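You operate a simulated robot arm through the tools that you are given. There is no shell and no other tool.

Carry out the task below with a simulated two-armed robot. There is one attempt and no reset: what you move stays moved.

TASK
Make smooth paint of the powder on the left plate at N23 with 2 drops of water.
Fine: water from the dish beside the three jars by the dropper; mix with the paddle and rinse it in that dish; grind with the muller; all teal-banded, all put back; leave the other plate's powder dry.

It is judged by the outcome, as a careful person would: the job done as asked, and still so three seconds after it is handed in. It fails if anything else is knocked over, pushed out of place, dropped, spilled or broken.

THE ROBOT
Two 6-joint arms with two-finger parallel grippers on one trunk that stands fixed in place. Base frame: the origin is at the foot of the trunk, x ahead of it, y to its left, z up. Units: mm, rad, N and s.
The left shoulder is at [60, 187, 1222], the right one opposite. With the tool pointing down near the work surface each hand reaches from about 260 to 620 mm from the base axis, measured 20 degrees to its own side. Payload 1.57 kg a hand.
The tool frame of a hand sits at the grasp point between the pads (the TCP): z along the fingers, y along the line on which they close. The tips reach 30 mm beyond it. Largest opening 110 mm; finger width 24, thickness 12; the body of the gripper, 48 by 112 mm, starts 78 mm behind the TCP.
Orientation is told as [roll, pitch, yaw] about the base's x, y, z axes, in that order, counted from this pose: with the fingers straight down and closing along the base's y, the tool's x points along the base's -x, its y along +y and its z along -z.

THE INTERFACE
- The arms move only by the tool nudge_tool. It takes "left_rows", "right_rows" or both (then of equal length, played together; a hand with none holds still); each is a list of rows, each an object of numbers (a shift or turn left out is 0, a gripper value left out holds the last): "dx", "dy", "dz": the shift along the base's x, y, z in mm; "ax", "ay", "az": the turn, a rotation vector about the base's x, y, z in rad. In form: [{"dx": .., "dy": .., "dz": .., "ax": .., "ay": .., "az": ..}, ...]. A call has 1 to 20 rows; each row shifts and turns the commanded pose from where the row before left it. "left_gripper" and "right_gripper" are, for a hand that has rows, the gripper command, from -1 (shut) to 1 (fully open), values between in proportion, set as the call begins (left out, the last holds). Rows are played at 5 a second. More than 50 mm and 0.15 rad between two rows, or a gripper value outside its range, and nothing of the call is played. A pose out of reach is approached as far as the arm can. The call stops where the force on the tool passes 90 N (or 10 N more than at its start, if that is more) or the arm is blocked; 0.2 s more then pass. Each finger travels about 153 mm/s and halts on what it meets, pressing with about 30 N; the grip force reading is that of the motor and also rises with nothing between the fingers. The clock runs only during rows and for 0.2 s after the last one: add rows that do not move to give the fingers time. The reply holds the time, the measured pose of the TCP, the force on the tool along the base axes, the opening and the grip force, in the units named above and with some noise, with the torque about the TCP (base axes, N m) and any sound that the robot's microphone picked up.
- Cameras (640 x 400 px; columns grow to the right, rows downward): "scene" is now at [13.7, 11.5, 1763.4]; the picture's right is [0.15, -0.99, 0.00], its down [-0.76, -0.12, -0.64] and it looks along [0.63, 0.10, -0.77] (base axes); focal length 343 px, centre (320, 200). "left" rides on the left gripper at [70, -16, -141] in its tool frame; the picture's right is [0.23, 0.97, 0.00], its down [-0.86, 0.20, -0.48] and it looks along [-0.47, 0.11, 0.88] (tool axes); focal length 222 px, centre (320, 200). "right" rides on the right gripper at [70, 16, -141] in its tool frame; the picture's right is [-0.23, 0.97, 0.00], its down [-0.86, -0.20, -0.48] and it looks along [-0.47, -0.11, 0.88] (tool axes); focal length 222 px, centre (320, 200). There is no depth. A picture from a camera that has moved, and an enlarged one, comes with that camera's place and axes in the base frame and with its lens.
- grab_frame(camera): a new picture of that camera. It takes no simulated time.
- raise_lower(by): slides the trunk up (or, below 0, down) by that many mm; the arms and the scene camera ride with it, the base frame stays. It gives what a move gives, with no picture.
- aim_head(pan, tilt): turns the head with the scene camera to pan (to the left, within 1.501 rad either way) and tilt (down, from -0.506 to 1.204), counted from straight ahead of the robot. It gives what a move gives.
- zoom(camera, box): a new picture of the part [left, top, right, bottom] of that camera's present view, enlarged. It takes no simulated time.
- job_done(): hands the job in; it is judged then, once.

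Nothing tells you positions but the pictures and the camera data. Unless the task says otherwise, let go and move clear before handing in.

The tools are called after ">>>" by a JSON object that holds its "op" and its "data". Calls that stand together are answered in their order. nudge_tool: Moves the arms, as the interface text tells. Its arguments: {"type":"object","properties":{"left_rows":{"type":"array"},"left_gripper":{"type":"number"},"right_rows":{"type":"array"},"right_gripper":{"type":"number"}},"required":[]} The other tools are called the same way: raise_lower (by) slides the trunk up or down; aim_head (pan, tilt) turns the head that bears the scene camera; grab_frame (camera) takes a picture; zoom (camera, box) takes an enlarged picture of a part of a camera's view; job_done () hands the job in.

At the start:

```text
time: 0.0
left_ee_pos: [350.1, 282.7, 1238.1]
left_tool_rot: [0.0, 0.0, 0.0]
left_contact_force: [-0.5, 0.5, 0.0]
left_wrist_torque: [0.03, 0.04, 0.01]
left_width: 110.2
left_finger_force: 0.1
right_ee_pos: [425.8, -83.1, 1323.1]
right_tool_rot: [0.0, -0.001, -0.001]
right_contact_force: [-0.1, 0.2, 0.0]
right_wrist_torque: [-0.04, -0.02, 0.02]
right_width: 110.1
right_finger_force: 0.2
trunk travel left (down, up): [-850.0, 140.0]
head pan, tilt: [0.152, 0.874]
```

scene: 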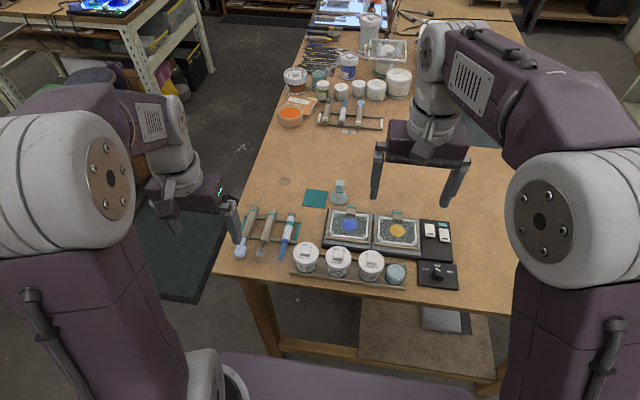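
right: 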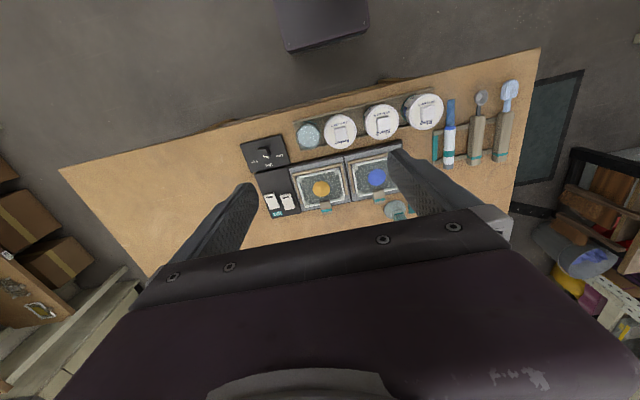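
left: 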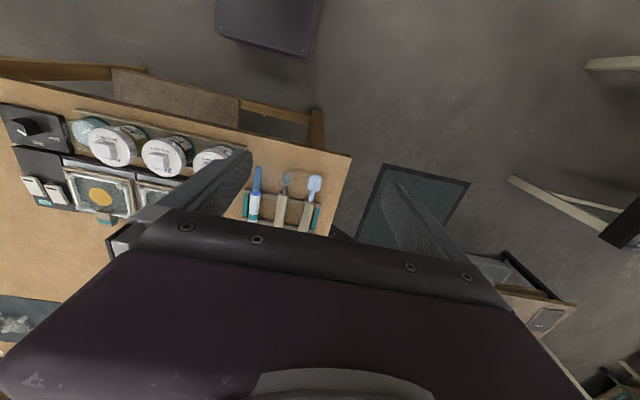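

I see a bench with a rack of tools (left), two plates (blue powder left, orange right), three jars and a dish in a row near the robot, a muller on the bench, and a teal square. I'll look closer before moving anything.

>>> {"op": "zoom", "data": {"camera": "scene", "box": [220, 170, 480, 300]}}

>>> {"op": "zoom", "data": {"camera": "scene", "box": [225, 195, 345, 270]}}

>>> {"op": "zoom", "data": {"camera": "scene", "box": [320, 195, 470, 295]}}

>>> {"op": "zoom", "data": {"camera": "right", "box": [230, 60, 550, 260]}}

>>> {"op": "zoom", "data": {"camera": "scene", "box": [260, 0, 460, 140]}}

```text
2.46 times, centred on (350, 235) of scene
camera zoom: at [13.7, 11.5, 1763.4], right [0.15, -0.99, 0.0], down [-0.76, -0.12, -0.64], along [0.63, 0.1, -0.77], focal length 845 px, centre (246, 114)
```

zoom: 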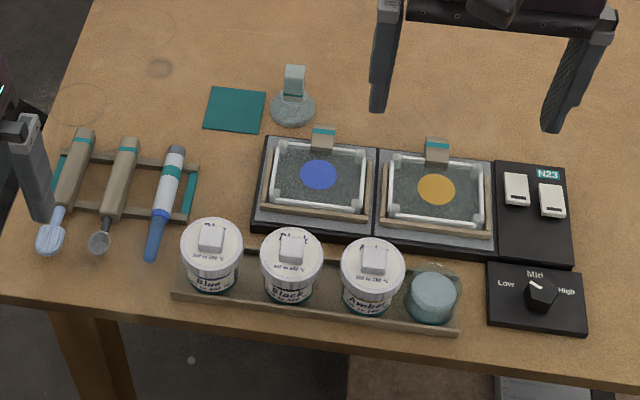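

```text
5.33 times, centred on (285, 232) of scene
camera zoom: at [13.7, 11.5, 1763.4], right [0.15, -0.99, 0.0], down [-0.76, -0.12, -0.64], along [0.63, 0.1, -0.77], focal length 1830 px, centre (507, 27)
```

zoom: 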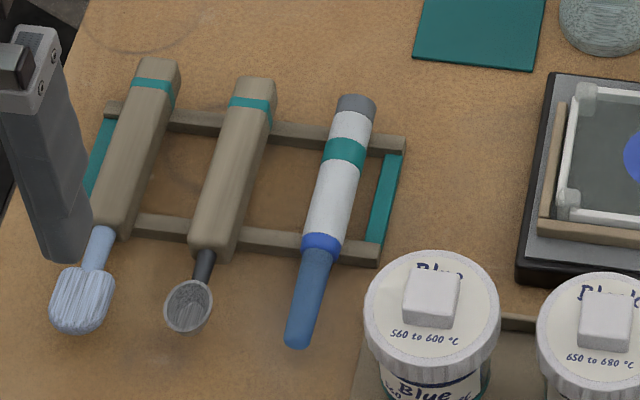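

```text
4.00 times, centred on (395, 245) of scene
camera zoom: at [13.7, 11.5, 1763.4], right [0.15, -0.99, 0.0], down [-0.76, -0.12, -0.64], along [0.63, 0.1, -0.77], focal length 1373 px, centre (20, 20)
```

zoom: 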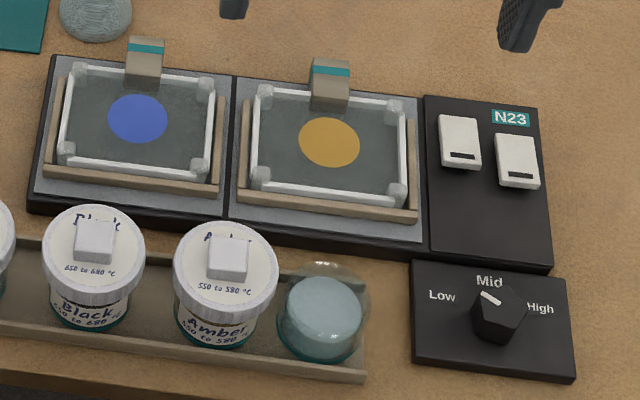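

```text
2.00 times, centred on (390, 160) of right
camera zoom: at [357.0, -67.7, 1463.2], right [0.23, 0.97, 0.0], down [0.86, -0.2, 0.48], along [0.47, -0.11, -0.88], focal length 444 px, centre (180, 280)
```

zoom: 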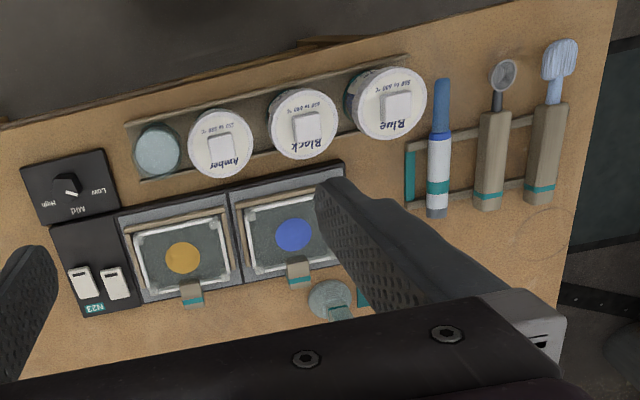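

```text
2.86 times, centred on (360, 70) of scene
camera zoom: at [13.7, 11.5, 1763.4], right [0.15, -0.99, 0.0], down [-0.76, -0.12, -0.64], along [0.63, 0.1, -0.77], focal length 981 px, centre (206, 571)
```

zoom: 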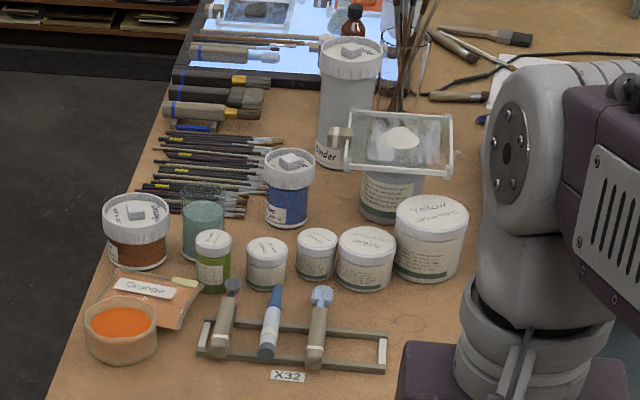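

The blue powder (left plate) triangulates to about (599, 19, 953), so the bench top is near z 930. I'll lower the trunk to bring the hands and cameras nearer for inspection.

>>> {"op": "raise_lower", "data": {"by": -180}}

>>> {"op": "aim_head", "data": {"pan": 0.1, "tilt": 0.75}}

>>> {"op": "grab_frame", "data": {"camera": "scene"}}

>>> {"op": "grab_frame", "data": {"camera": "right"}}

>>> {"op": "grab_frame", "data": {"camera": "left"}}

```text
time: 2.0
left_ee_pos: [350.2, 281.3, 1058.1]
left_tool_rot: [-0.002, 0.001, 0.0]
left_contact_force: [1.2, 0.7, 0.3]
left_wrist_torque: [0.02, -0.02, 0.02]
left_width: 110.0
left_finger_force: 0.1
right_ee_pos: [426.4, -83.0, 1142.0]
right_tool_rot: [0.0, 0.0, 0.001]
right_contact_force: [-0.2, 0.2, 0.7]
right_wrist_torque: [0.01, 0.0, -0.01]
right_width: 110.0
right_finger_force: 0.1
trunk travel left (down, up): [-670.0, 320.0]
head pan, tilt: [0.152, 0.874]
```

```text
time: 2.7
left_ee_pos: [348.7, 281.4, 1058.6]
left_tool_rot: [0.0, 0.0, -0.001]
left_contact_force: [0.0, 0.3, 0.0]
left_wrist_torque: [0.01, 0.0, 0.0]
left_width: 110.1
left_finger_force: 0.1
right_ee_pos: [426.5, -83.5, 1143.2]
right_tool_rot: [0.0, 0.0, 0.0]
right_contact_force: [-0.4, 0.0, 0.3]
right_wrist_torque: [-0.02, 0.0, -0.03]
right_width: 110.0
right_finger_force: 0.0
trunk travel left (down, up): [-670.0, 320.0]
head pan, tilt: [0.099, 0.75]
```

```text
taken
camera scene: at [20.1, 8.1, 1593.3], right [0.1, -1.0, 0.0], down [-0.68, -0.07, -0.73], along [0.73, 0.07, -0.68], focal length 343 px, centre (320, 200)
```

scene: 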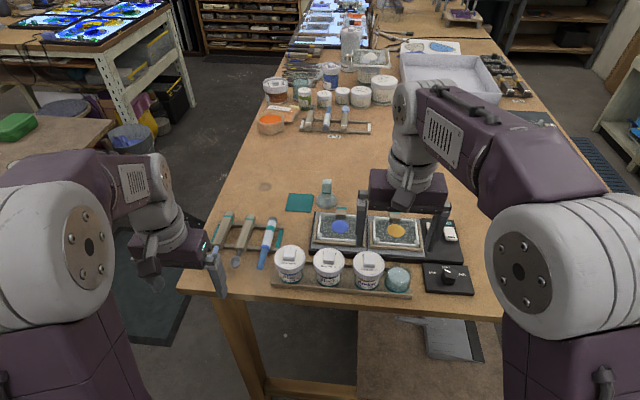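

```text
taken
camera right: at [357.0, -67.7, 1283.2], right [0.23, 0.97, 0.0], down [0.85, -0.2, 0.48], along [0.47, -0.11, -0.88], focal length 222 px, centre (320, 200)
```

right: 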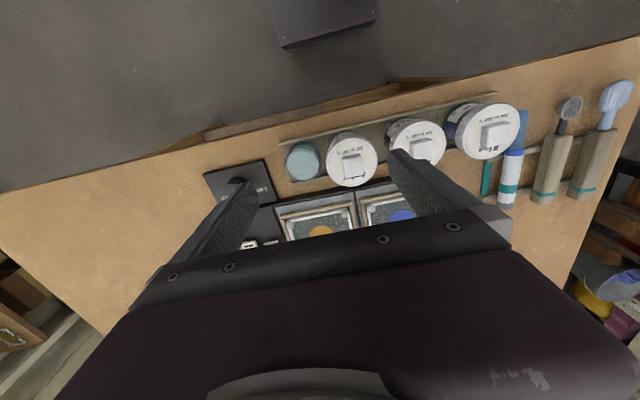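

```text
taken
camera left: at [280.4, 264.8, 1198.7], right [-0.23, 0.97, 0.0], down [0.86, 0.2, 0.48], along [0.47, 0.11, -0.88], focal length 222 px, centre (320, 200)
```

left: 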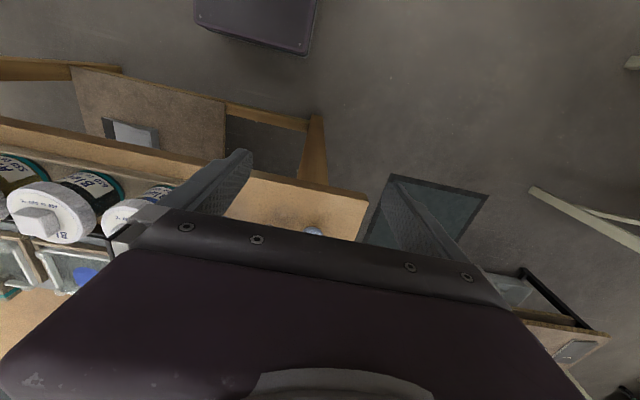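

The scene camera is closer now; I'll zoom in on each item.

>>> {"op": "zoom", "data": {"camera": "scene", "box": [200, 200, 300, 280]}}

>>> {"op": "zoom", "data": {"camera": "scene", "box": [280, 170, 380, 260]}}

>>> {"op": "zoom", "data": {"camera": "scene", "box": [340, 210, 480, 310]}}

>>> {"op": "zoom", "data": {"camera": "right", "box": [440, 60, 640, 220]}}

>>> {"op": "zoom", "data": {"camera": "right", "box": [200, 90, 440, 250]}}

>>> {"op": "zoom", "data": {"camera": "scene", "box": [280, 90, 400, 150]}}

```text
5.00 times, centred on (250, 240) of scene
camera zoom: at [20.1, 8.1, 1593.3], right [0.1, -1.0, 0.0], down [-0.68, -0.07, -0.73], along [0.73, 0.07, -0.68], focal length 1716 px, centre (670, 0)
```

zoom: 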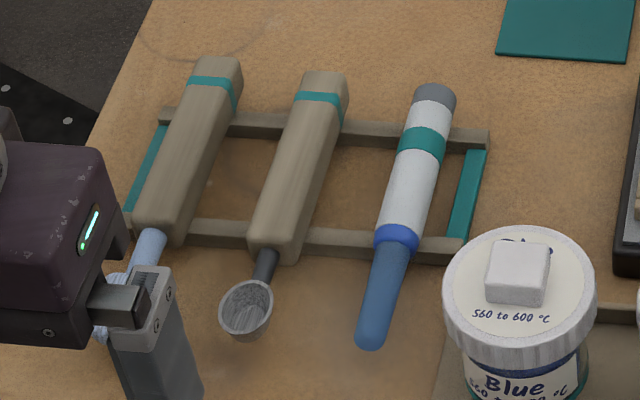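

```text
4.44 times, centred on (330, 215) of scene
camera zoom: at [20.1, 8.1, 1593.3], right [0.1, -1.0, 0.0], down [-0.68, -0.07, -0.73], along [0.73, 0.07, -0.68], focal length 1525 px, centre (276, 133)
```

zoom: 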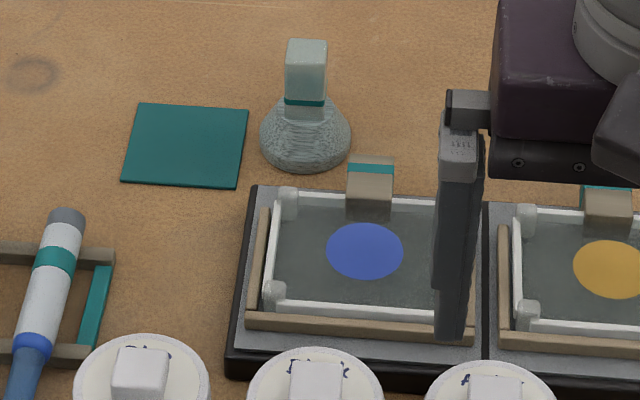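

```text
4.00 times, centred on (410, 260) of scene
camera zoom: at [20.1, 8.1, 1593.3], right [0.1, -1.0, 0.0], down [-0.68, -0.07, -0.73], along [0.73, 0.07, -0.68], focal length 1373 px, centre (-40, -40)
```

zoom: 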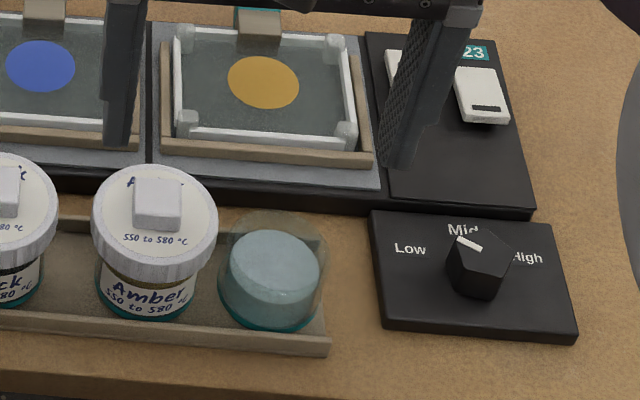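

```text
2.50 times, centred on (540, 140) of right
camera zoom: at [357.0, -67.7, 1283.2], right [0.23, 0.97, 0.0], down [0.85, -0.2, 0.48], along [0.47, -0.11, -0.88], focal length 555 px, centre (-230, 350)
```

zoom: 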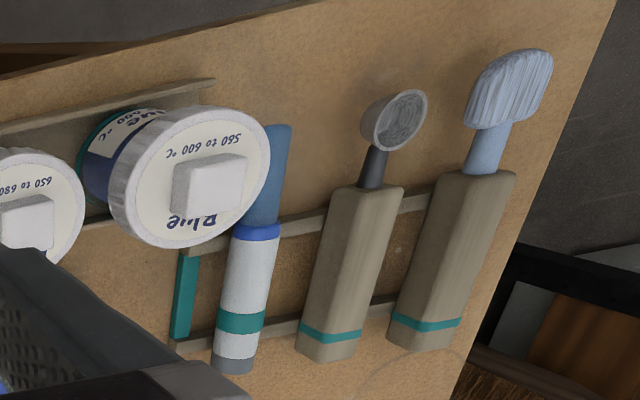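

```text
2.50 times, centred on (320, 170) of right
camera zoom: at [357.0, -67.7, 1283.2], right [0.23, 0.97, 0.0], down [0.85, -0.2, 0.48], along [0.47, -0.11, -0.88], focal length 555 px, centre (320, 275)
```

zoom: 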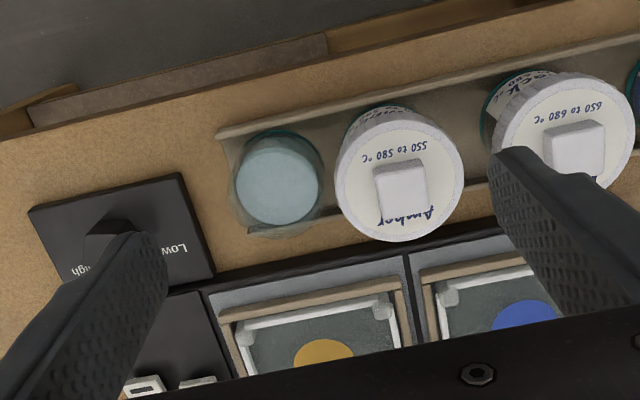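

```text
5.33 times, centred on (340, 120) of scene
camera zoom: at [20.1, 8.1, 1593.3], right [0.1, -1.0, 0.0], down [-0.68, -0.07, -0.73], along [0.73, 0.07, -0.68], focal length 1830 px, centre (213, 627)
```

zoom: 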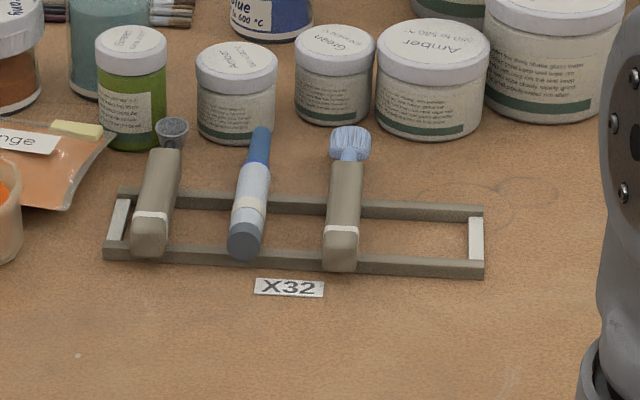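

The leftmost tool with the pale blue flat head is the paddle, then a spoon, then the dropper; the muller is beside a teal mat behind the left plate; the water dish ends the jar tray. I'll bring the left hand over the rack for a close look.

>>> {"op": "nudge_tool", "data": {"left_rows": [{"dx": 40, "dy": 8}, {"dx": 40, "dy": 8}, {"dx": 40, "dy": 8}, {"dx": 40, "dy": 8}, {"dx": 40, "dy": 4}, {}, {}]}}

>>> {"op": "grab_frame", "data": {"camera": "left"}}

>>> {"op": "grab_frame", "data": {"camera": "scene"}}

```text
time: 4.3
left_ee_pos: [547.9, 320.2, 1058.1]
left_tool_rot: [0.001, 0.001, -0.002]
left_contact_force: [1.0, 0.3, -0.1]
left_wrist_torque: [-0.02, 0.01, -0.01]
left_width: 109.9
left_finger_force: 0.2
right_ee_pos: [426.6, -82.5, 1140.8]
right_tool_rot: [0.0, 0.0, 0.001]
right_contact_force: [-0.9, 0.3, 0.1]
right_wrist_torque: [-0.02, -0.01, 0.0]
right_width: 109.8
right_finger_force: 0.1
trunk travel left (down, up): [-670.0, 320.0]
head pan, tilt: [0.099, 0.75]
```

```text
taken
camera left: at [479.3, 303.3, 1199.5], right [-0.23, 0.97, 0.0], down [0.86, 0.2, 0.48], along [0.47, 0.11, -0.88], focal length 222 px, centre (320, 200)
```

left: 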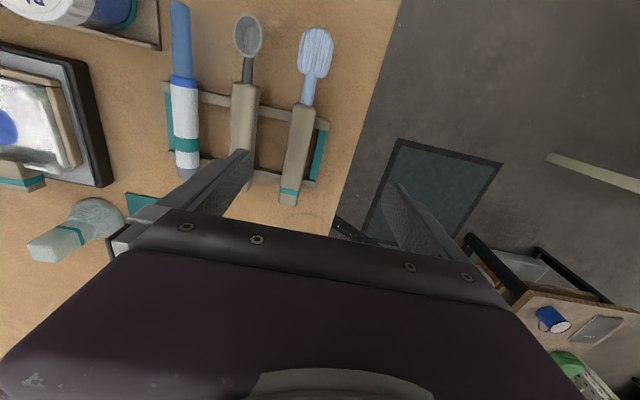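

```text
taken
camera scene: at [20.3, 8.1, 1593.3], right [0.1, -1.0, 0.0], down [-0.68, -0.07, -0.73], along [0.73, 0.07, -0.68], focal length 343 px, centre (320, 200)
```

scene: 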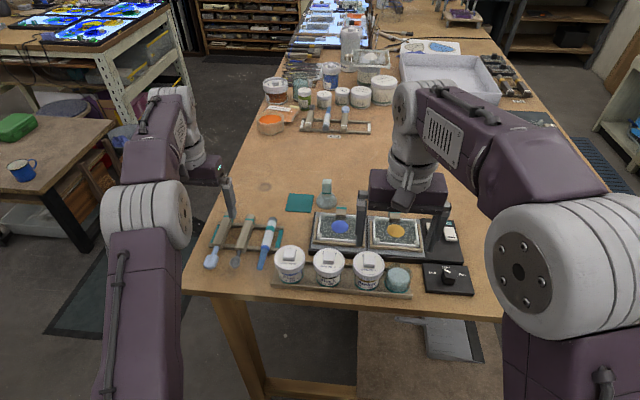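

The left hand reaches the rack area well. I'll zoom to get precise shapes of the tools.

>>> {"op": "zoom", "data": {"camera": "left", "box": [140, 0, 360, 220]}}

>>> {"op": "zoom", "data": {"camera": "left", "box": [0, 0, 200, 270]}}

>>> {"op": "zoom", "data": {"camera": "scene", "box": [200, 200, 300, 280]}}

```text
1.82 times, centred on (250, 110) of left
camera zoom: at [479.3, 303.3, 1199.5], right [-0.23, 0.97, 0.0], down [0.86, 0.2, 0.48], along [0.47, 0.11, -0.88], focal length 404 px, centre (447, 364)
```

zoom: 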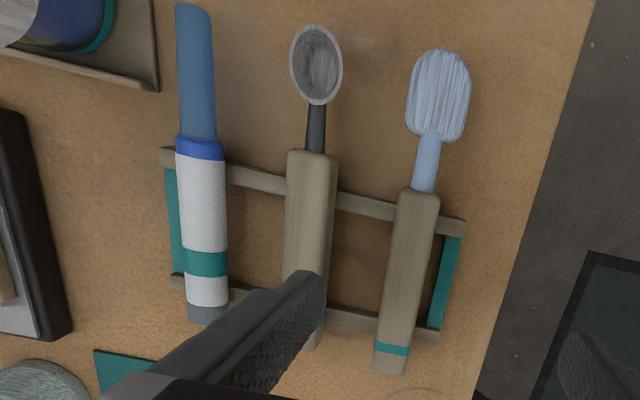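

```text
1.48 times, centred on (100, 135) of left
camera zoom: at [479.3, 303.3, 1199.5], right [-0.23, 0.97, 0.0], down [0.86, 0.2, 0.48], along [0.47, 0.11, -0.88], focal length 329 px, centre (646, 296)
```

zoom: 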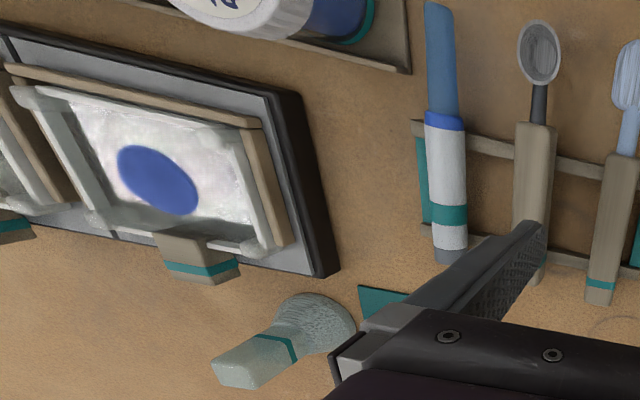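

```text
5.00 times, centred on (250, 240) of scene
camera zoom: at [20.3, 8.1, 1593.3], right [0.1, -1.0, 0.0], down [-0.68, -0.07, -0.73], along [0.73, 0.07, -0.68], focal length 1716 px, centre (670, 0)
```

zoom: 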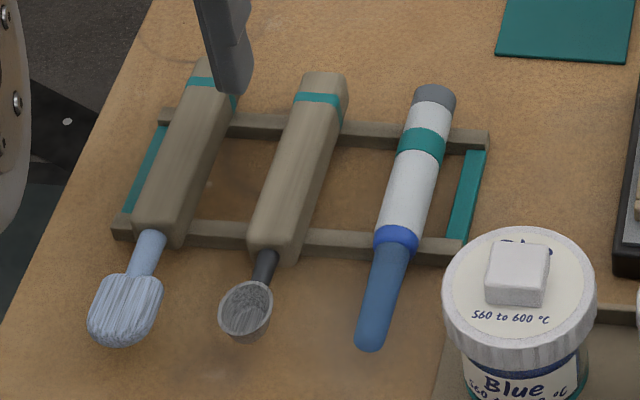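

Rack tools lie along x with tops at z≈971 (dropper y≈183, spoon ≈239, paddle ≈294), bench z≈947; the dish is near (460,−117) and powder near (585,16,~980). I'll park the right hand out of the way and put the left hand above the dropper, part-closed.

>>> {"op": "nudge_tool", "data": {"left_rows": [{"dy": -35}, {"dy": -35}, {"dy": -35}, {"dy": -32}, {}, {}, {}], "right_rows": [{"dz": 20, "dy": -30}, {"dy": -40}, {"dy": -45, "dx": -10}, {"dy": -45, "dx": -10}, {"dy": -45, "dx": -10}, {"dy": -45}, {}], "left_gripper": -0.09}}

>>> {"op": "grab_frame", "data": {"camera": "left"}}

>>> {"op": "grab_frame", "data": {"camera": "scene"}}

>>> {"op": "zoom", "data": {"camera": "scene", "box": [260, 180, 480, 310]}}

```text
time: 5.9
left_ee_pos: [548.5, 183.0, 1057.3]
left_tool_rot: [0.0, 0.001, 0.001]
left_contact_force: [0.6, -0.3, 1.2]
left_wrist_torque: [-0.01, 0.0, 0.01]
left_width: 50.3
left_finger_force: 0.2
right_ee_pos: [395.0, -334.8, 1162.2]
right_tool_rot: [-0.001, -0.001, 0.0]
right_contact_force: [0.1, 0.0, 0.4]
right_wrist_torque: [-0.02, -0.03, 0.02]
right_width: 110.0
right_finger_force: 0.2
trunk travel left (down, up): [-670.0, 320.0]
head pan, tilt: [0.099, 0.75]
```

```text
taken
camera left: at [480.3, 164.5, 1198.0], right [-0.23, 0.97, 0.0], down [0.86, 0.2, 0.48], along [0.47, 0.11, -0.88], focal length 222 px, centre (320, 200)
```

left: 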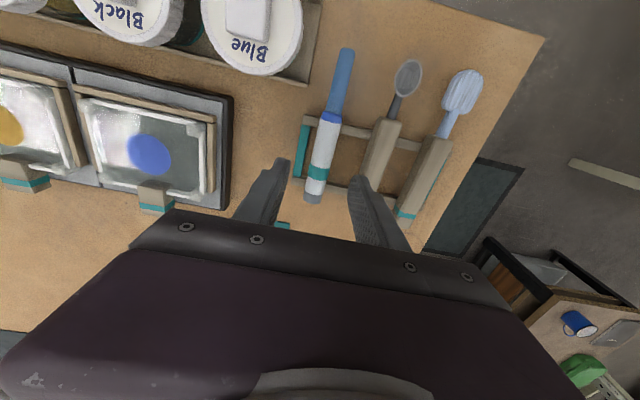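

```text
taken
camera scene: at [19.9, 8.6, 1593.3], right [0.1, -1.0, 0.0], down [-0.68, -0.07, -0.73], along [0.73, 0.07, -0.68], focal length 343 px, centre (320, 200)
```

scene: 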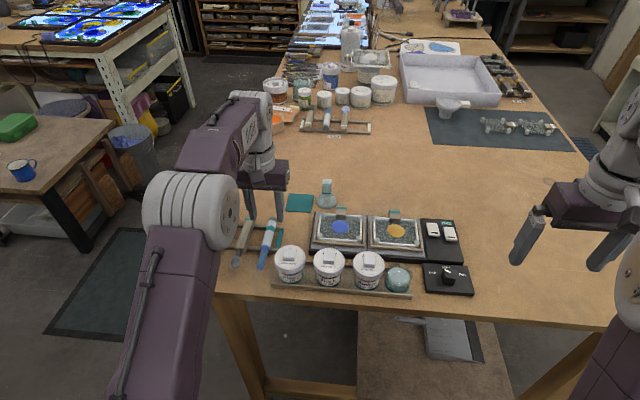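

```text
2.91 times, centred on (370, 245) of scene
camera zoom: at [19.9, 8.6, 1593.3], right [0.1, -1.0, 0.0], down [-0.68, -0.07, -0.73], along [0.73, 0.07, -0.68], focal length 998 px, centre (174, 69)
```

zoom: 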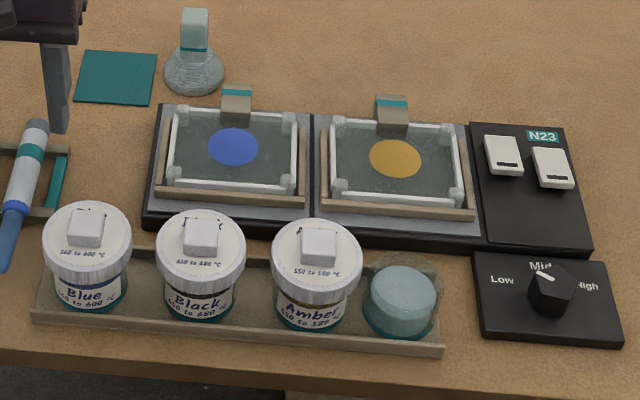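

The dropper sits between the fingers in y (≈182); its centre is at z≈960 and the bench at ≈947, so I'll lower to TCP z≈984 (tips ≈954) between the two rails.

>>> {"op": "nudge_tool", "data": {"left_rows": [{"dz": -25, "dx": 5, "dy": -1}, {"dz": -25}, {"dz": -15}, {"dz": -5}, {}, {}]}}

>>> {"op": "grab_frame", "data": {"camera": "left"}}

>>> {"op": "zoom", "data": {"camera": "scene", "box": [210, 180, 330, 280]}}

```text
time: 7.3
left_ee_pos: [554.6, 179.2, 986.8]
left_tool_rot: [0.0, 0.0, 0.0]
left_contact_force: [-0.1, 0.1, -0.5]
left_wrist_torque: [0.0, -0.01, 0.01]
left_width: 50.2
left_finger_force: 0.1
right_ee_pos: [396.5, -333.5, 1161.5]
right_tool_rot: [0.001, -0.001, 0.003]
right_contact_force: [0.3, -0.4, -0.5]
right_wrist_torque: [-0.01, 0.02, 0.02]
right_width: 109.9
right_finger_force: 0.1
trunk travel left (down, up): [-670.0, 320.0]
head pan, tilt: [0.099, 0.75]
```

```text
taken
camera left: at [485.2, 162.8, 1128.3], right [-0.23, 0.97, 0.0], down [0.86, 0.2, 0.48], along [0.47, 0.11, -0.88], focal length 222 px, centre (320, 200)
```

left: 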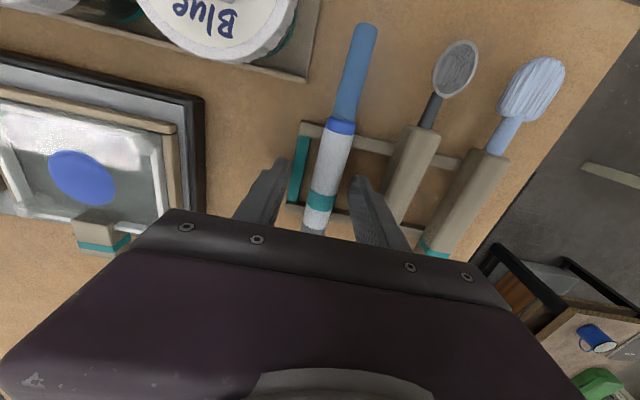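

```text
4.00 times, centred on (270, 230) of scene
camera zoom: at [20.3, 7.9, 1593.3], right [0.1, -1.0, 0.0], down [-0.68, -0.07, -0.73], along [0.73, 0.07, -0.68], focal length 1373 px, centre (520, 80)
```

zoom: 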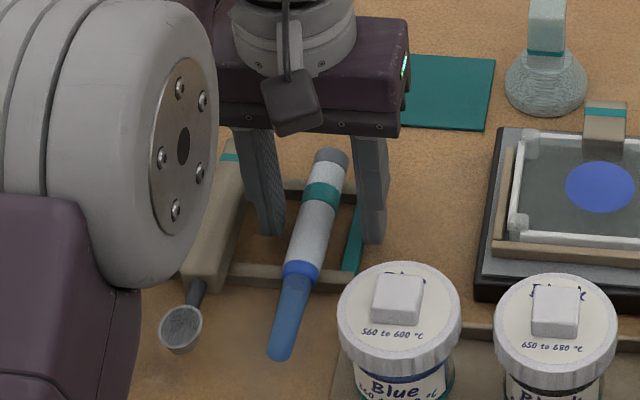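

The dropper lies centred between the fingers. I'll close in steps to see at what width contact begins.

>>> {"op": "nudge_tool", "data": {"left_rows": [{"dz": -2}, {}], "left_gripper": -0.45}}

>>> {"op": "nudge_tool", "data": {"left_rows": [{}, {}], "left_gripper": -0.58}}

>>> {"op": "zoom", "data": {"camera": "scene", "box": [210, 180, 330, 280]}}

```text
time: 7.9
left_ee_pos: [554.0, 179.5, 986.9]
left_tool_rot: [-0.001, 0.001, 0.001]
left_contact_force: [0.3, 1.0, 0.4]
left_wrist_torque: [-0.01, -0.01, 0.01]
left_width: 30.1
left_finger_force: 0.1
right_ee_pos: [395.8, -334.3, 1161.5]
right_tool_rot: [0.0, 0.0, -0.001]
right_contact_force: [0.7, -1.4, -0.3]
right_wrist_torque: [0.04, -0.02, -0.01]
right_width: 110.1
right_finger_force: 0.1
trunk travel left (down, up): [-670.0, 320.0]
head pan, tilt: [0.099, 0.75]
```

```text
time: 8.5
left_ee_pos: [554.5, 179.3, 986.1]
left_tool_rot: [0.001, 0.001, -0.001]
left_contact_force: [-0.1, 0.1, -0.4]
left_wrist_torque: [-0.01, 0.0, 0.02]
left_width: 23.5
left_finger_force: 0.1
right_ee_pos: [395.9, -333.4, 1162.4]
right_tool_rot: [-0.002, 0.002, 0.002]
right_contact_force: [-0.3, -0.2, -0.3]
right_wrist_torque: [-0.02, 0.0, -0.03]
right_width: 109.9
right_finger_force: 0.1
trunk travel left (down, up): [-670.0, 320.0]
head pan, tilt: [0.099, 0.75]
```

```text
4.00 times, centred on (270, 230) of scene
camera zoom: at [20.2, 8.1, 1593.3], right [0.1, -1.0, 0.0], down [-0.68, -0.07, -0.73], along [0.73, 0.07, -0.68], focal length 1373 px, centre (520, 80)
```

zoom: 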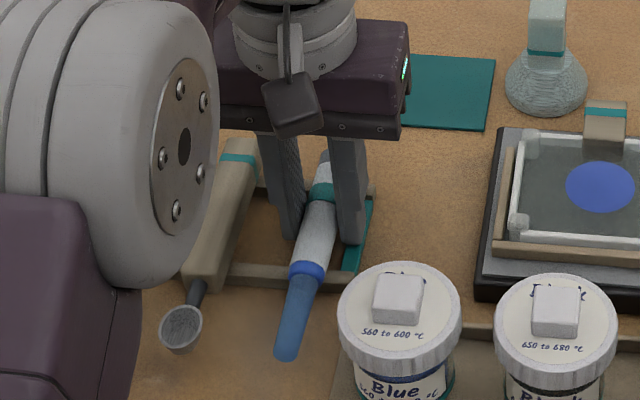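

>>> {"op": "nudge_tool", "data": {"left_rows": [{}, {}], "left_gripper": -0.64}}

>>> {"op": "nudge_tool", "data": {"left_rows": [{}, {}], "left_gripper": -0.68}}

>>> {"op": "zoom", "data": {"camera": "scene", "box": [210, 180, 330, 280]}}

>>> {"op": "zoom", "data": {"camera": "left", "box": [220, 0, 420, 250]}}

```text
time: 9.1
left_ee_pos: [553.3, 180.4, 984.9]
left_tool_rot: [-0.001, 0.0, 0.0]
left_contact_force: [0.6, 0.6, 0.2]
left_wrist_torque: [0.01, 0.05, 0.0]
left_width: 21.0
left_finger_force: 30.3
right_ee_pos: [395.6, -333.3, 1161.6]
right_tool_rot: [0.001, 0.001, 0.0]
right_contact_force: [0.3, -0.9, 0.7]
right_wrist_torque: [-0.02, -0.03, 0.01]
right_width: 109.8
right_finger_force: 0.0
trunk travel left (down, up): [-670.0, 320.0]
head pan, tilt: [0.099, 0.75]
```

```text
time: 9.7
left_ee_pos: [553.4, 180.1, 986.0]
left_tool_rot: [0.001, 0.0, 0.001]
left_contact_force: [0.2, -0.1, 0.9]
left_wrist_torque: [-0.02, 0.04, -0.06]
left_width: 21.2
left_finger_force: 29.8
right_ee_pos: [397.2, -334.0, 1161.7]
right_tool_rot: [0.002, 0.0, 0.0]
right_contact_force: [-0.5, 1.0, -0.1]
right_wrist_torque: [0.0, -0.01, 0.0]
right_width: 110.0
right_finger_force: 0.0
trunk travel left (down, up): [-670.0, 320.0]
head pan, tilt: [0.099, 0.75]
```

```text
4.00 times, centred on (270, 230) of scene
camera zoom: at [20.2, 8.1, 1593.3], right [0.1, -1.0, 0.0], down [-0.68, -0.07, -0.73], along [0.73, 0.07, -0.68], focal length 1373 px, centre (520, 80)
```

zoom: 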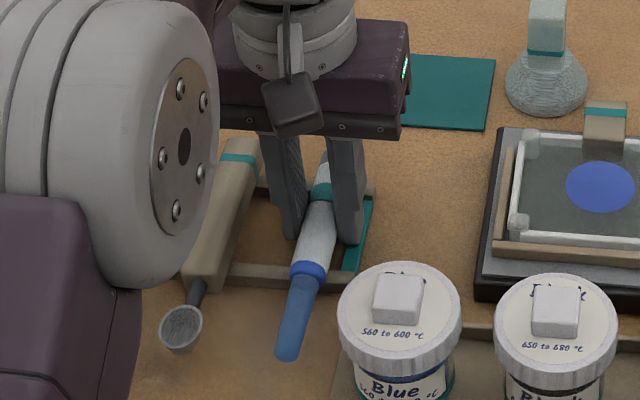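

```text
1.60 times, centred on (320, 125) of left
camera zoom: at [485.1, 162.7, 1126.4], right [-0.23, 0.97, 0.0], down [0.86, 0.2, 0.48], along [0.47, 0.11, -0.88], focal length 355 px, centre (320, 320)
```

zoom: 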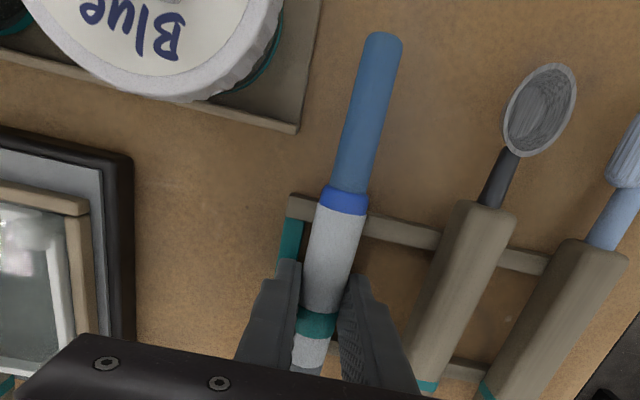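

The dropper is held at 21 mm width with 30 N but only by the fingertips. I'll loosen, go 6 mm lower, and regrip for a firmer hold.

>>> {"op": "nudge_tool", "data": {"left_rows": [{}, {"dz": -3}, {"dz": -3}, {}], "left_gripper": -0.5}}

>>> {"op": "nudge_tool", "data": {"left_rows": [{}, {}], "left_gripper": -0.7}}

```text
time: 10.7
left_ee_pos: [554.3, 179.7, 979.8]
left_tool_rot: [-0.002, 0.001, -0.001]
left_contact_force: [0.7, 0.3, 0.2]
left_wrist_torque: [-0.05, -0.02, -0.02]
left_width: 27.6
left_finger_force: 0.1
right_ee_pos: [395.7, -334.0, 1161.4]
right_tool_rot: [0.001, 0.0, -0.001]
right_contact_force: [0.0, 0.1, 0.6]
right_wrist_torque: [-0.05, 0.02, 0.04]
right_width: 110.1
right_finger_force: 0.0
trunk travel left (down, up): [-670.0, 320.0]
head pan, tilt: [0.099, 0.75]
```

```text
time: 11.3
left_ee_pos: [554.5, 178.9, 980.0]
left_tool_rot: [0.001, -0.001, 0.0]
left_contact_force: [0.6, -0.5, 1.3]
left_wrist_torque: [0.02, 0.02, -0.03]
left_width: 21.1
left_finger_force: 30.0
right_ee_pos: [395.1, -334.0, 1162.7]
right_tool_rot: [-0.001, 0.0, -0.002]
right_contact_force: [0.2, -0.4, -0.3]
right_wrist_torque: [-0.02, -0.03, -0.03]
right_width: 109.9
right_finger_force: 0.0
trunk travel left (down, up): [-670.0, 320.0]
head pan, tilt: [0.099, 0.75]
```

Held again at z 980 (I note this pose for putting it back). Now lifting straight up and then turning the tip downwards.

>>> {"op": "nudge_tool", "data": {"left_rows": [{"dz": 10}, {"dz": 20}, {"dz": 30}, {"dz": 40}, {"dz": 40}, {"dz": 20}, {}]}}

>>> {"op": "grab_frame", "data": {"camera": "scene"}}

>>> {"op": "grab_frame", "data": {"camera": "left"}}

```text
time: 12.9
left_ee_pos: [544.1, 179.9, 1136.1]
left_tool_rot: [-0.001, 0.001, -0.001]
left_contact_force: [-0.7, -0.3, -1.0]
left_wrist_torque: [-0.02, 0.0, 0.01]
left_width: 16.2
left_finger_force: 0.2
left hand out of reach, approached as far as the arm can: row 6
right_ee_pos: [395.7, -333.9, 1161.9]
right_tool_rot: [0.001, 0.0, 0.001]
right_contact_force: [-0.1, -0.3, -0.4]
right_wrist_torque: [-0.04, 0.0, 0.0]
right_width: 110.0
right_finger_force: 0.0
trunk travel left (down, up): [-670.0, 320.0]
head pan, tilt: [0.099, 0.75]
```

```text
taken
camera scene: at [20.1, 7.9, 1593.3], right [0.1, -1.0, 0.0], down [-0.68, -0.07, -0.73], along [0.73, 0.07, -0.68], focal length 343 px, centre (320, 200)
```

scene: 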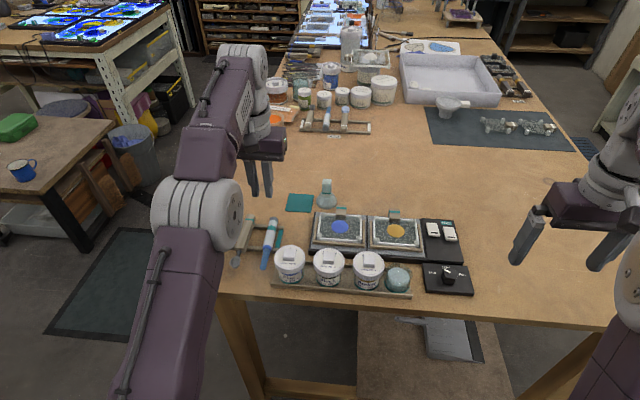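

```text
taken
camera left: at [474.3, 163.5, 1276.8], right [-0.23, 0.97, 0.0], down [0.86, 0.2, 0.48], along [0.47, 0.11, -0.88], focal length 222 px, centre (320, 200)
```

left: 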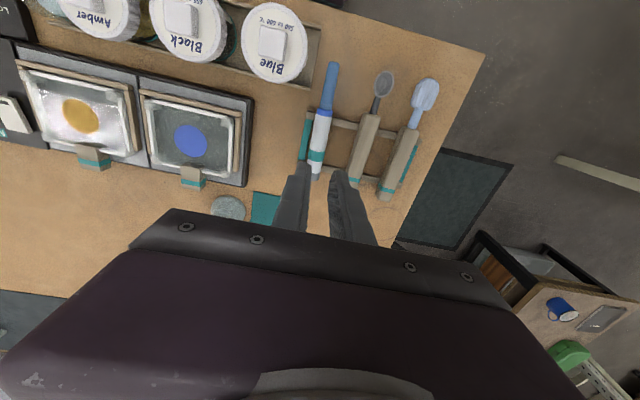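

The dropper stayed on the rack — the grip slipped. I'll check where it lies now and whether it moved.

>>> {"op": "zoom", "data": {"camera": "scene", "box": [200, 200, 300, 280]}}

>>> {"op": "zoom", "data": {"camera": "left", "box": [260, 40, 460, 220]}}

```text
5.00 times, centred on (250, 240) of scene
camera zoom: at [20.1, 7.9, 1593.3], right [0.1, -1.0, 0.0], down [-0.68, -0.07, -0.73], along [0.73, 0.07, -0.68], focal length 1716 px, centre (670, 0)
```

zoom: 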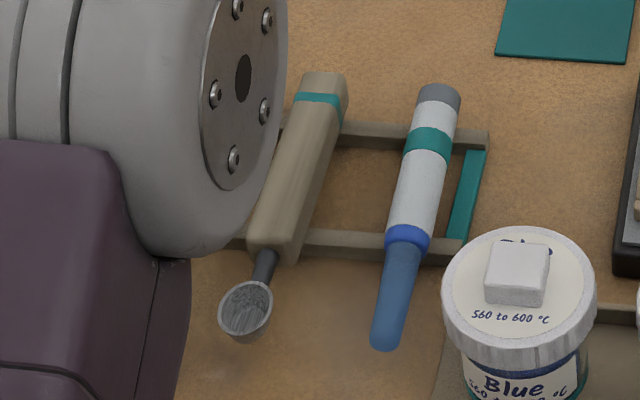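

```text
2.22 times, centred on (360, 130) of left
camera zoom: at [474.3, 163.5, 1276.8], right [-0.23, 0.97, 0.0], down [0.86, 0.2, 0.48], along [0.47, 0.11, -0.88], focal length 494 px, centre (231, 356)
```

zoom: 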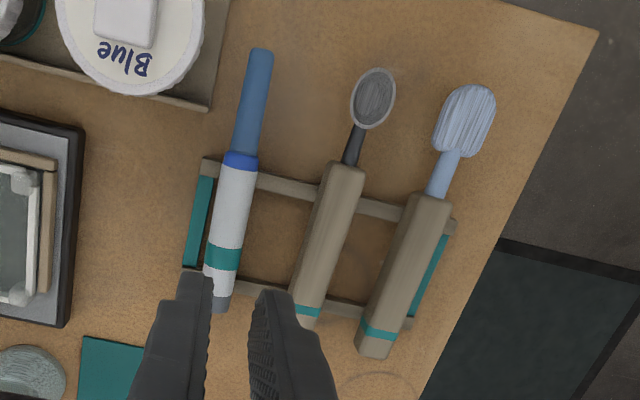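

The dropper slipped and turned slightly (~0.05 rad) but still rests on both rails. I'll raise the trunk 100 mm for better reach, then recalibrate height by lowering carefully with open fingers.

>>> {"op": "raise_lower", "data": {"by": 100}}

>>> {"op": "nudge_tool", "data": {"left_rows": [{"dz": -30}, {"dz": -40}, {"dz": -40}, {"dz": -40}, {"dz": -30}, {}, {}], "left_gripper": -0.13}}

>>> {"op": "grab_frame", "data": {"camera": "left"}}

>>> {"op": "zoom", "data": {"camera": "scene", "box": [200, 220, 320, 320]}}

```text
time: 14.2
left_ee_pos: [543.9, 180.2, 1235.5]
left_tool_rot: [-0.002, 0.001, -0.001]
left_contact_force: [-0.2, 1.2, -0.1]
left_wrist_torque: [0.01, 0.0, -0.04]
left_width: 16.6
left_finger_force: 0.1
right_ee_pos: [396.7, -335.1, 1262.7]
right_tool_rot: [0.001, 0.001, 0.0]
right_contact_force: [0.3, 0.4, -0.3]
right_wrist_torque: [-0.02, 0.0, 0.0]
right_width: 110.0
right_finger_force: 0.1
trunk travel left (down, up): [-770.0, 220.0]
head pan, tilt: [0.099, 0.75]
```

```text
time: 15.8
left_ee_pos: [544.9, 179.8, 1057.2]
left_tool_rot: [0.001, 0.0, -0.001]
left_contact_force: [0.6, 1.1, -0.1]
left_wrist_torque: [-0.01, -0.01, 0.0]
left_width: 48.0
left_finger_force: 0.0
right_ee_pos: [395.9, -333.1, 1263.1]
right_tool_rot: [0.001, -0.001, 0.0]
right_contact_force: [-0.6, -0.5, 1.1]
right_wrist_torque: [0.01, 0.03, -0.03]
right_width: 109.8
right_finger_force: 0.1
trunk travel left (down, up): [-770.0, 220.0]
head pan, tilt: [0.099, 0.75]
```

```text
taken
camera left: at [476.0, 163.4, 1197.7], right [-0.23, 0.97, 0.0], down [0.86, 0.2, 0.48], along [0.47, 0.11, -0.88], focal length 222 px, centre (320, 200)
```

left: 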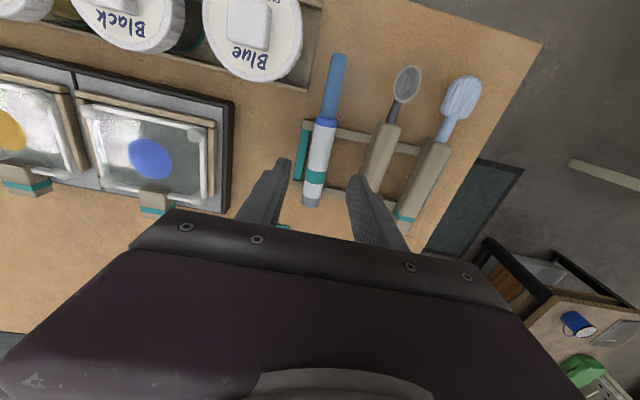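

```text
4.00 times, centred on (260, 270) of scene
camera zoom: at [20.1, 7.9, 1693.3], right [0.1, -1.0, 0.0], down [-0.68, -0.07, -0.73], along [0.73, 0.07, -0.68], focal length 1373 px, centre (560, -80)
```

zoom: 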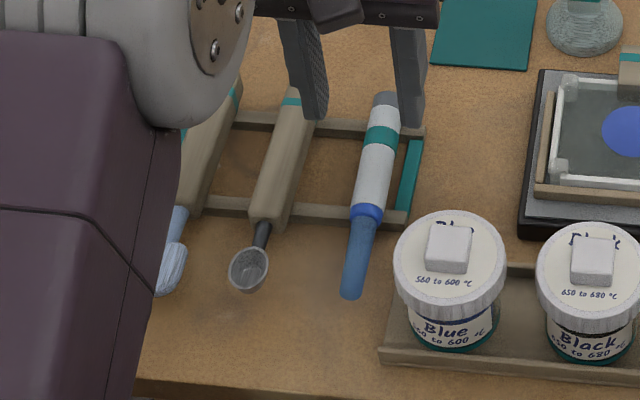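

>>> {"op": "nudge_tool", "data": {"left_rows": [{"dx": 9, "az": 0.04}, {"dz": -30}, {"dz": -30}, {"dz": -15}, {}, {}]}}

>>> {"op": "grab_frame", "data": {"camera": "left"}}

>>> {"op": "zoom", "data": {"camera": "scene", "box": [200, 220, 320, 320]}}

```text
time: 17.2
left_ee_pos: [553.0, 180.6, 982.4]
left_tool_rot: [0.001, -0.001, 0.041]
left_contact_force: [-0.1, -0.3, 0.3]
left_wrist_torque: [0.01, 0.05, 0.0]
left_width: 47.7
left_finger_force: 0.0
right_ee_pos: [396.0, -334.0, 1262.7]
right_tool_rot: [0.0, 0.001, 0.0]
right_contact_force: [0.8, -0.1, 0.1]
right_wrist_torque: [-0.01, 0.02, 0.01]
right_width: 110.0
right_finger_force: 0.0
trunk travel left (down, up): [-770.0, 220.0]
head pan, tilt: [0.099, 0.75]
```

```text
taken
camera left: at [484.7, 160.8, 1122.8], right [-0.27, 0.96, 0.0], down [0.85, 0.23, 0.48], along [0.46, 0.13, -0.88], focal length 222 px, centre (320, 200)
```

left: 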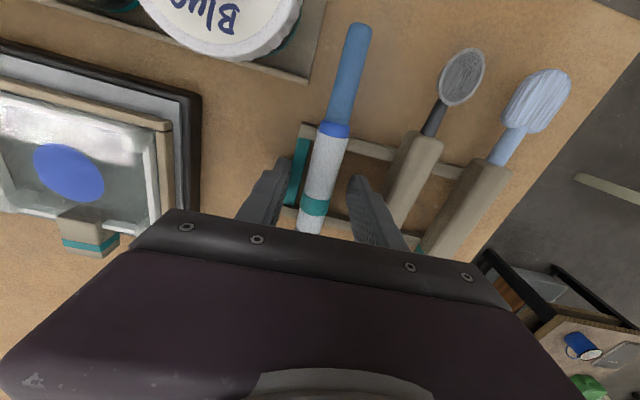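

```text
4.00 times, centred on (260, 270) of scene
camera zoom: at [20.3, 8.0, 1693.3], right [0.1, -1.0, 0.0], down [-0.68, -0.07, -0.73], along [0.73, 0.07, -0.68], focal length 1373 px, centre (560, -80)
```

zoom: 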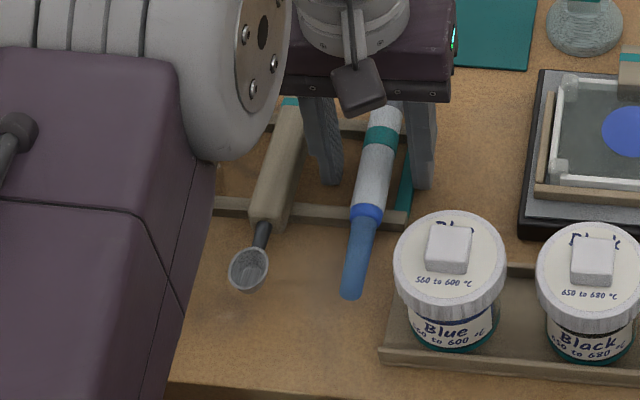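

Fingers straddle the dropper and are well aligned. I'll probe downward in tiny steps to find the bench.

>>> {"op": "nudge_tool", "data": {"left_rows": [{"dz": -2}, {"dz": -1}, {"dz": -1}, {}]}}

>>> {"op": "nudge_tool", "data": {"left_rows": [{"dz": -1}, {"dz": -1}, {"dz": -1}, {}]}}

```text
time: 18.2
left_ee_pos: [552.5, 181.3, 979.8]
left_tool_rot: [0.0, -0.008, 0.041]
left_contact_force: [6.7, 3.4, 28.8]
left_wrist_torque: [-0.21, 0.17, -0.07]
left_width: 48.1
left_finger_force: 0.0
right_ee_pos: [392.9, -332.5, 1262.9]
right_tool_rot: [0.0, -0.002, -0.001]
right_contact_force: [0.2, -0.1, -1.2]
right_wrist_torque: [0.0, 0.0, -0.01]
right_width: 110.0
right_finger_force: 0.0
trunk travel left (down, up): [-770.0, 220.0]
head pan, tilt: [0.099, 0.75]
```

```text
time: 19.2
left_ee_pos: [552.3, 180.6, 978.6]
left_tool_rot: [0.0, -0.015, 0.039]
left_contact_force: [11.8, 8.1, 53.5]
left_wrist_torque: [0.01, 0.23, -0.07]
left_width: 47.9
left_finger_force: 0.0
right_ee_pos: [391.6, -333.8, 1263.4]
right_tool_rot: [0.0, -0.004, 0.001]
right_contact_force: [-0.8, -1.0, -0.8]
right_wrist_torque: [-0.02, -0.03, -0.02]
right_width: 110.2
right_finger_force: 0.0
trunk travel left (down, up): [-770.0, 220.0]
head pan, tilt: [0.099, 0.75]
```

Bench contact came at TCP z≈980, so the bench is at z≈950. I'll back off 5 mm, close fully and lift slowly while watching the width.

>>> {"op": "nudge_tool", "data": {"left_rows": [{"dz": 4}, {"dz": 3}, {}]}}

>>> {"op": "nudge_tool", "data": {"left_rows": [{}, {}, {}], "left_gripper": -1}}

>>> {"op": "nudge_tool", "data": {"left_rows": [{"dz": 2}, {"dz": 3}, {"dz": 4}, {}]}}

>>> {"op": "grab_frame", "data": {"camera": "left"}}

>>> {"op": "zoom", "data": {"camera": "scene", "box": [200, 220, 320, 320]}}

```text
time: 20.0
left_ee_pos: [550.9, 179.0, 980.0]
left_tool_rot: [0.0, 0.003, 0.039]
left_contact_force: [8.2, 2.4, 14.2]
left_wrist_torque: [-0.09, -0.46, -0.03]
left_width: 48.9
left_finger_force: 0.2
right_ee_pos: [395.7, -335.3, 1261.7]
right_tool_rot: [0.0, 0.0, -0.001]
right_contact_force: [0.1, -1.1, 0.3]
right_wrist_torque: [0.01, 0.0, 0.0]
right_width: 109.9
right_finger_force: 0.0
trunk travel left (down, up): [-770.0, 220.0]
head pan, tilt: [0.099, 0.75]
```

```text
time: 20.8
left_ee_pos: [550.8, 181.0, 980.1]
left_tool_rot: [0.0, 0.001, 0.04]
left_contact_force: [-1.3, -0.7, 2.5]
left_wrist_torque: [-0.02, 0.16, 0.04]
left_width: 20.8
left_finger_force: 30.1
right_ee_pos: [395.6, -334.8, 1262.9]
right_tool_rot: [-0.001, 0.0, 0.001]
right_contact_force: [0.0, 0.5, 0.2]
right_wrist_torque: [0.0, -0.02, -0.01]
right_width: 109.9
right_finger_force: 0.0
trunk travel left (down, up): [-770.0, 220.0]
head pan, tilt: [0.099, 0.75]
```

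```text
time: 21.8
left_ee_pos: [553.2, 180.6, 989.9]
left_tool_rot: [-0.001, -0.001, 0.04]
left_contact_force: [-0.6, -0.5, -0.4]
left_wrist_torque: [-0.01, -0.01, -0.01]
left_width: 21.1
left_finger_force: 30.4
right_ee_pos: [395.5, -333.3, 1262.8]
right_tool_rot: [0.0, 0.0, 0.0]
right_contact_force: [-0.2, 0.2, 0.1]
right_wrist_torque: [0.03, 0.0, -0.03]
right_width: 110.1
right_finger_force: 0.1
trunk travel left (down, up): [-770.0, 220.0]
head pan, tilt: [0.099, 0.75]
```

```text
taken
camera left: at [484.8, 161.0, 1130.2], right [-0.27, 0.96, 0.0], down [0.85, 0.23, 0.48], along [0.46, 0.13, -0.88], focal length 222 px, centre (320, 200)
```

left: 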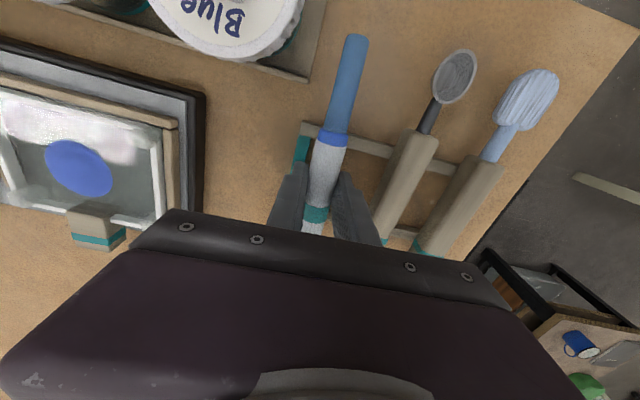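

```text
4.00 times, centred on (260, 270) of scene
camera zoom: at [20.6, 8.1, 1693.3], right [0.1, -1.0, 0.0], down [-0.68, -0.07, -0.73], along [0.73, 0.07, -0.68], focal length 1373 px, centre (560, -80)
```

zoom: 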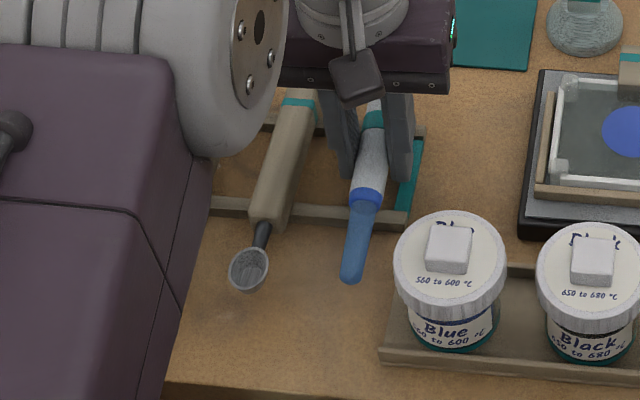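

It is lifting this time (tip and collar rose in the picture). I'll continue more slowly.

>>> {"op": "nudge_tool", "data": {"left_rows": [{"dz": 5}, {"dz": 8}, {"dz": 10}, {"dz": 10}, {"dz": 10}, {"dz": 10}, {"dz": 10}, {}]}}

>>> {"op": "zoom", "data": {"camera": "scene", "box": [180, 180, 340, 320]}}

>>> {"op": "grab_frame", "data": {"camera": "left"}}

```text
time: 23.6
left_ee_pos: [552.4, 180.8, 1052.5]
left_tool_rot: [0.0, 0.001, 0.039]
left_contact_force: [0.6, 0.3, -1.2]
left_wrist_torque: [0.0, 0.0, 0.04]
left_width: 21.0
left_finger_force: 30.1
right_ee_pos: [395.5, -333.1, 1261.8]
right_tool_rot: [0.0, 0.001, 0.0]
right_contact_force: [0.7, -0.1, 0.7]
right_wrist_torque: [0.0, -0.02, -0.01]
right_width: 109.9
right_finger_force: 0.0
trunk travel left (down, up): [-770.0, 220.0]
head pan, tilt: [0.099, 0.75]
```

```text
2.86 times, centred on (260, 250) of scene
camera zoom: at [20.5, 8.1, 1693.3], right [0.1, -1.0, 0.0], down [-0.68, -0.07, -0.73], along [0.73, 0.07, -0.68], focal length 981 px, centre (491, 57)
```

zoom: 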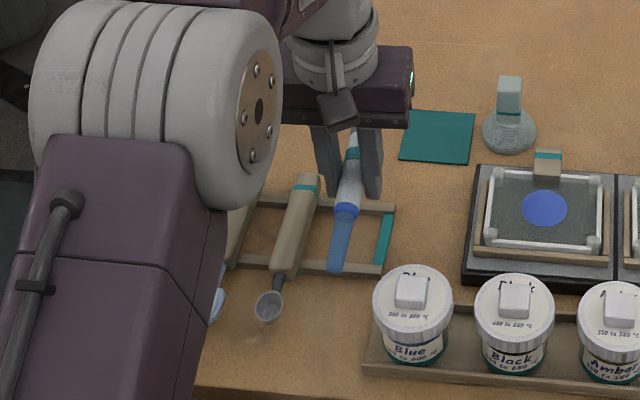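

```text
taken
camera left: at [485.1, 160.3, 1193.3], right [-0.27, 0.96, 0.0], down [0.85, 0.23, 0.48], along [0.46, 0.13, -0.88], focal length 222 px, centre (320, 200)
```

left: 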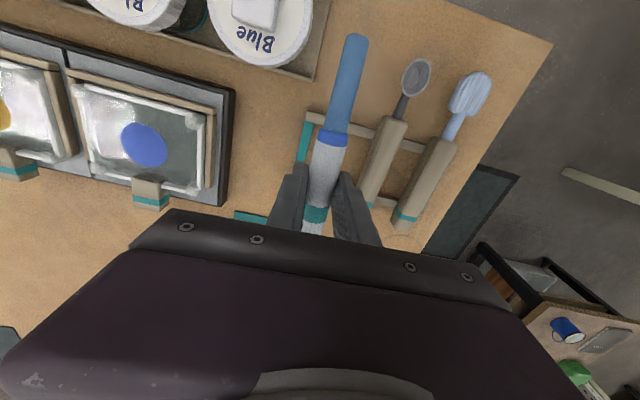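

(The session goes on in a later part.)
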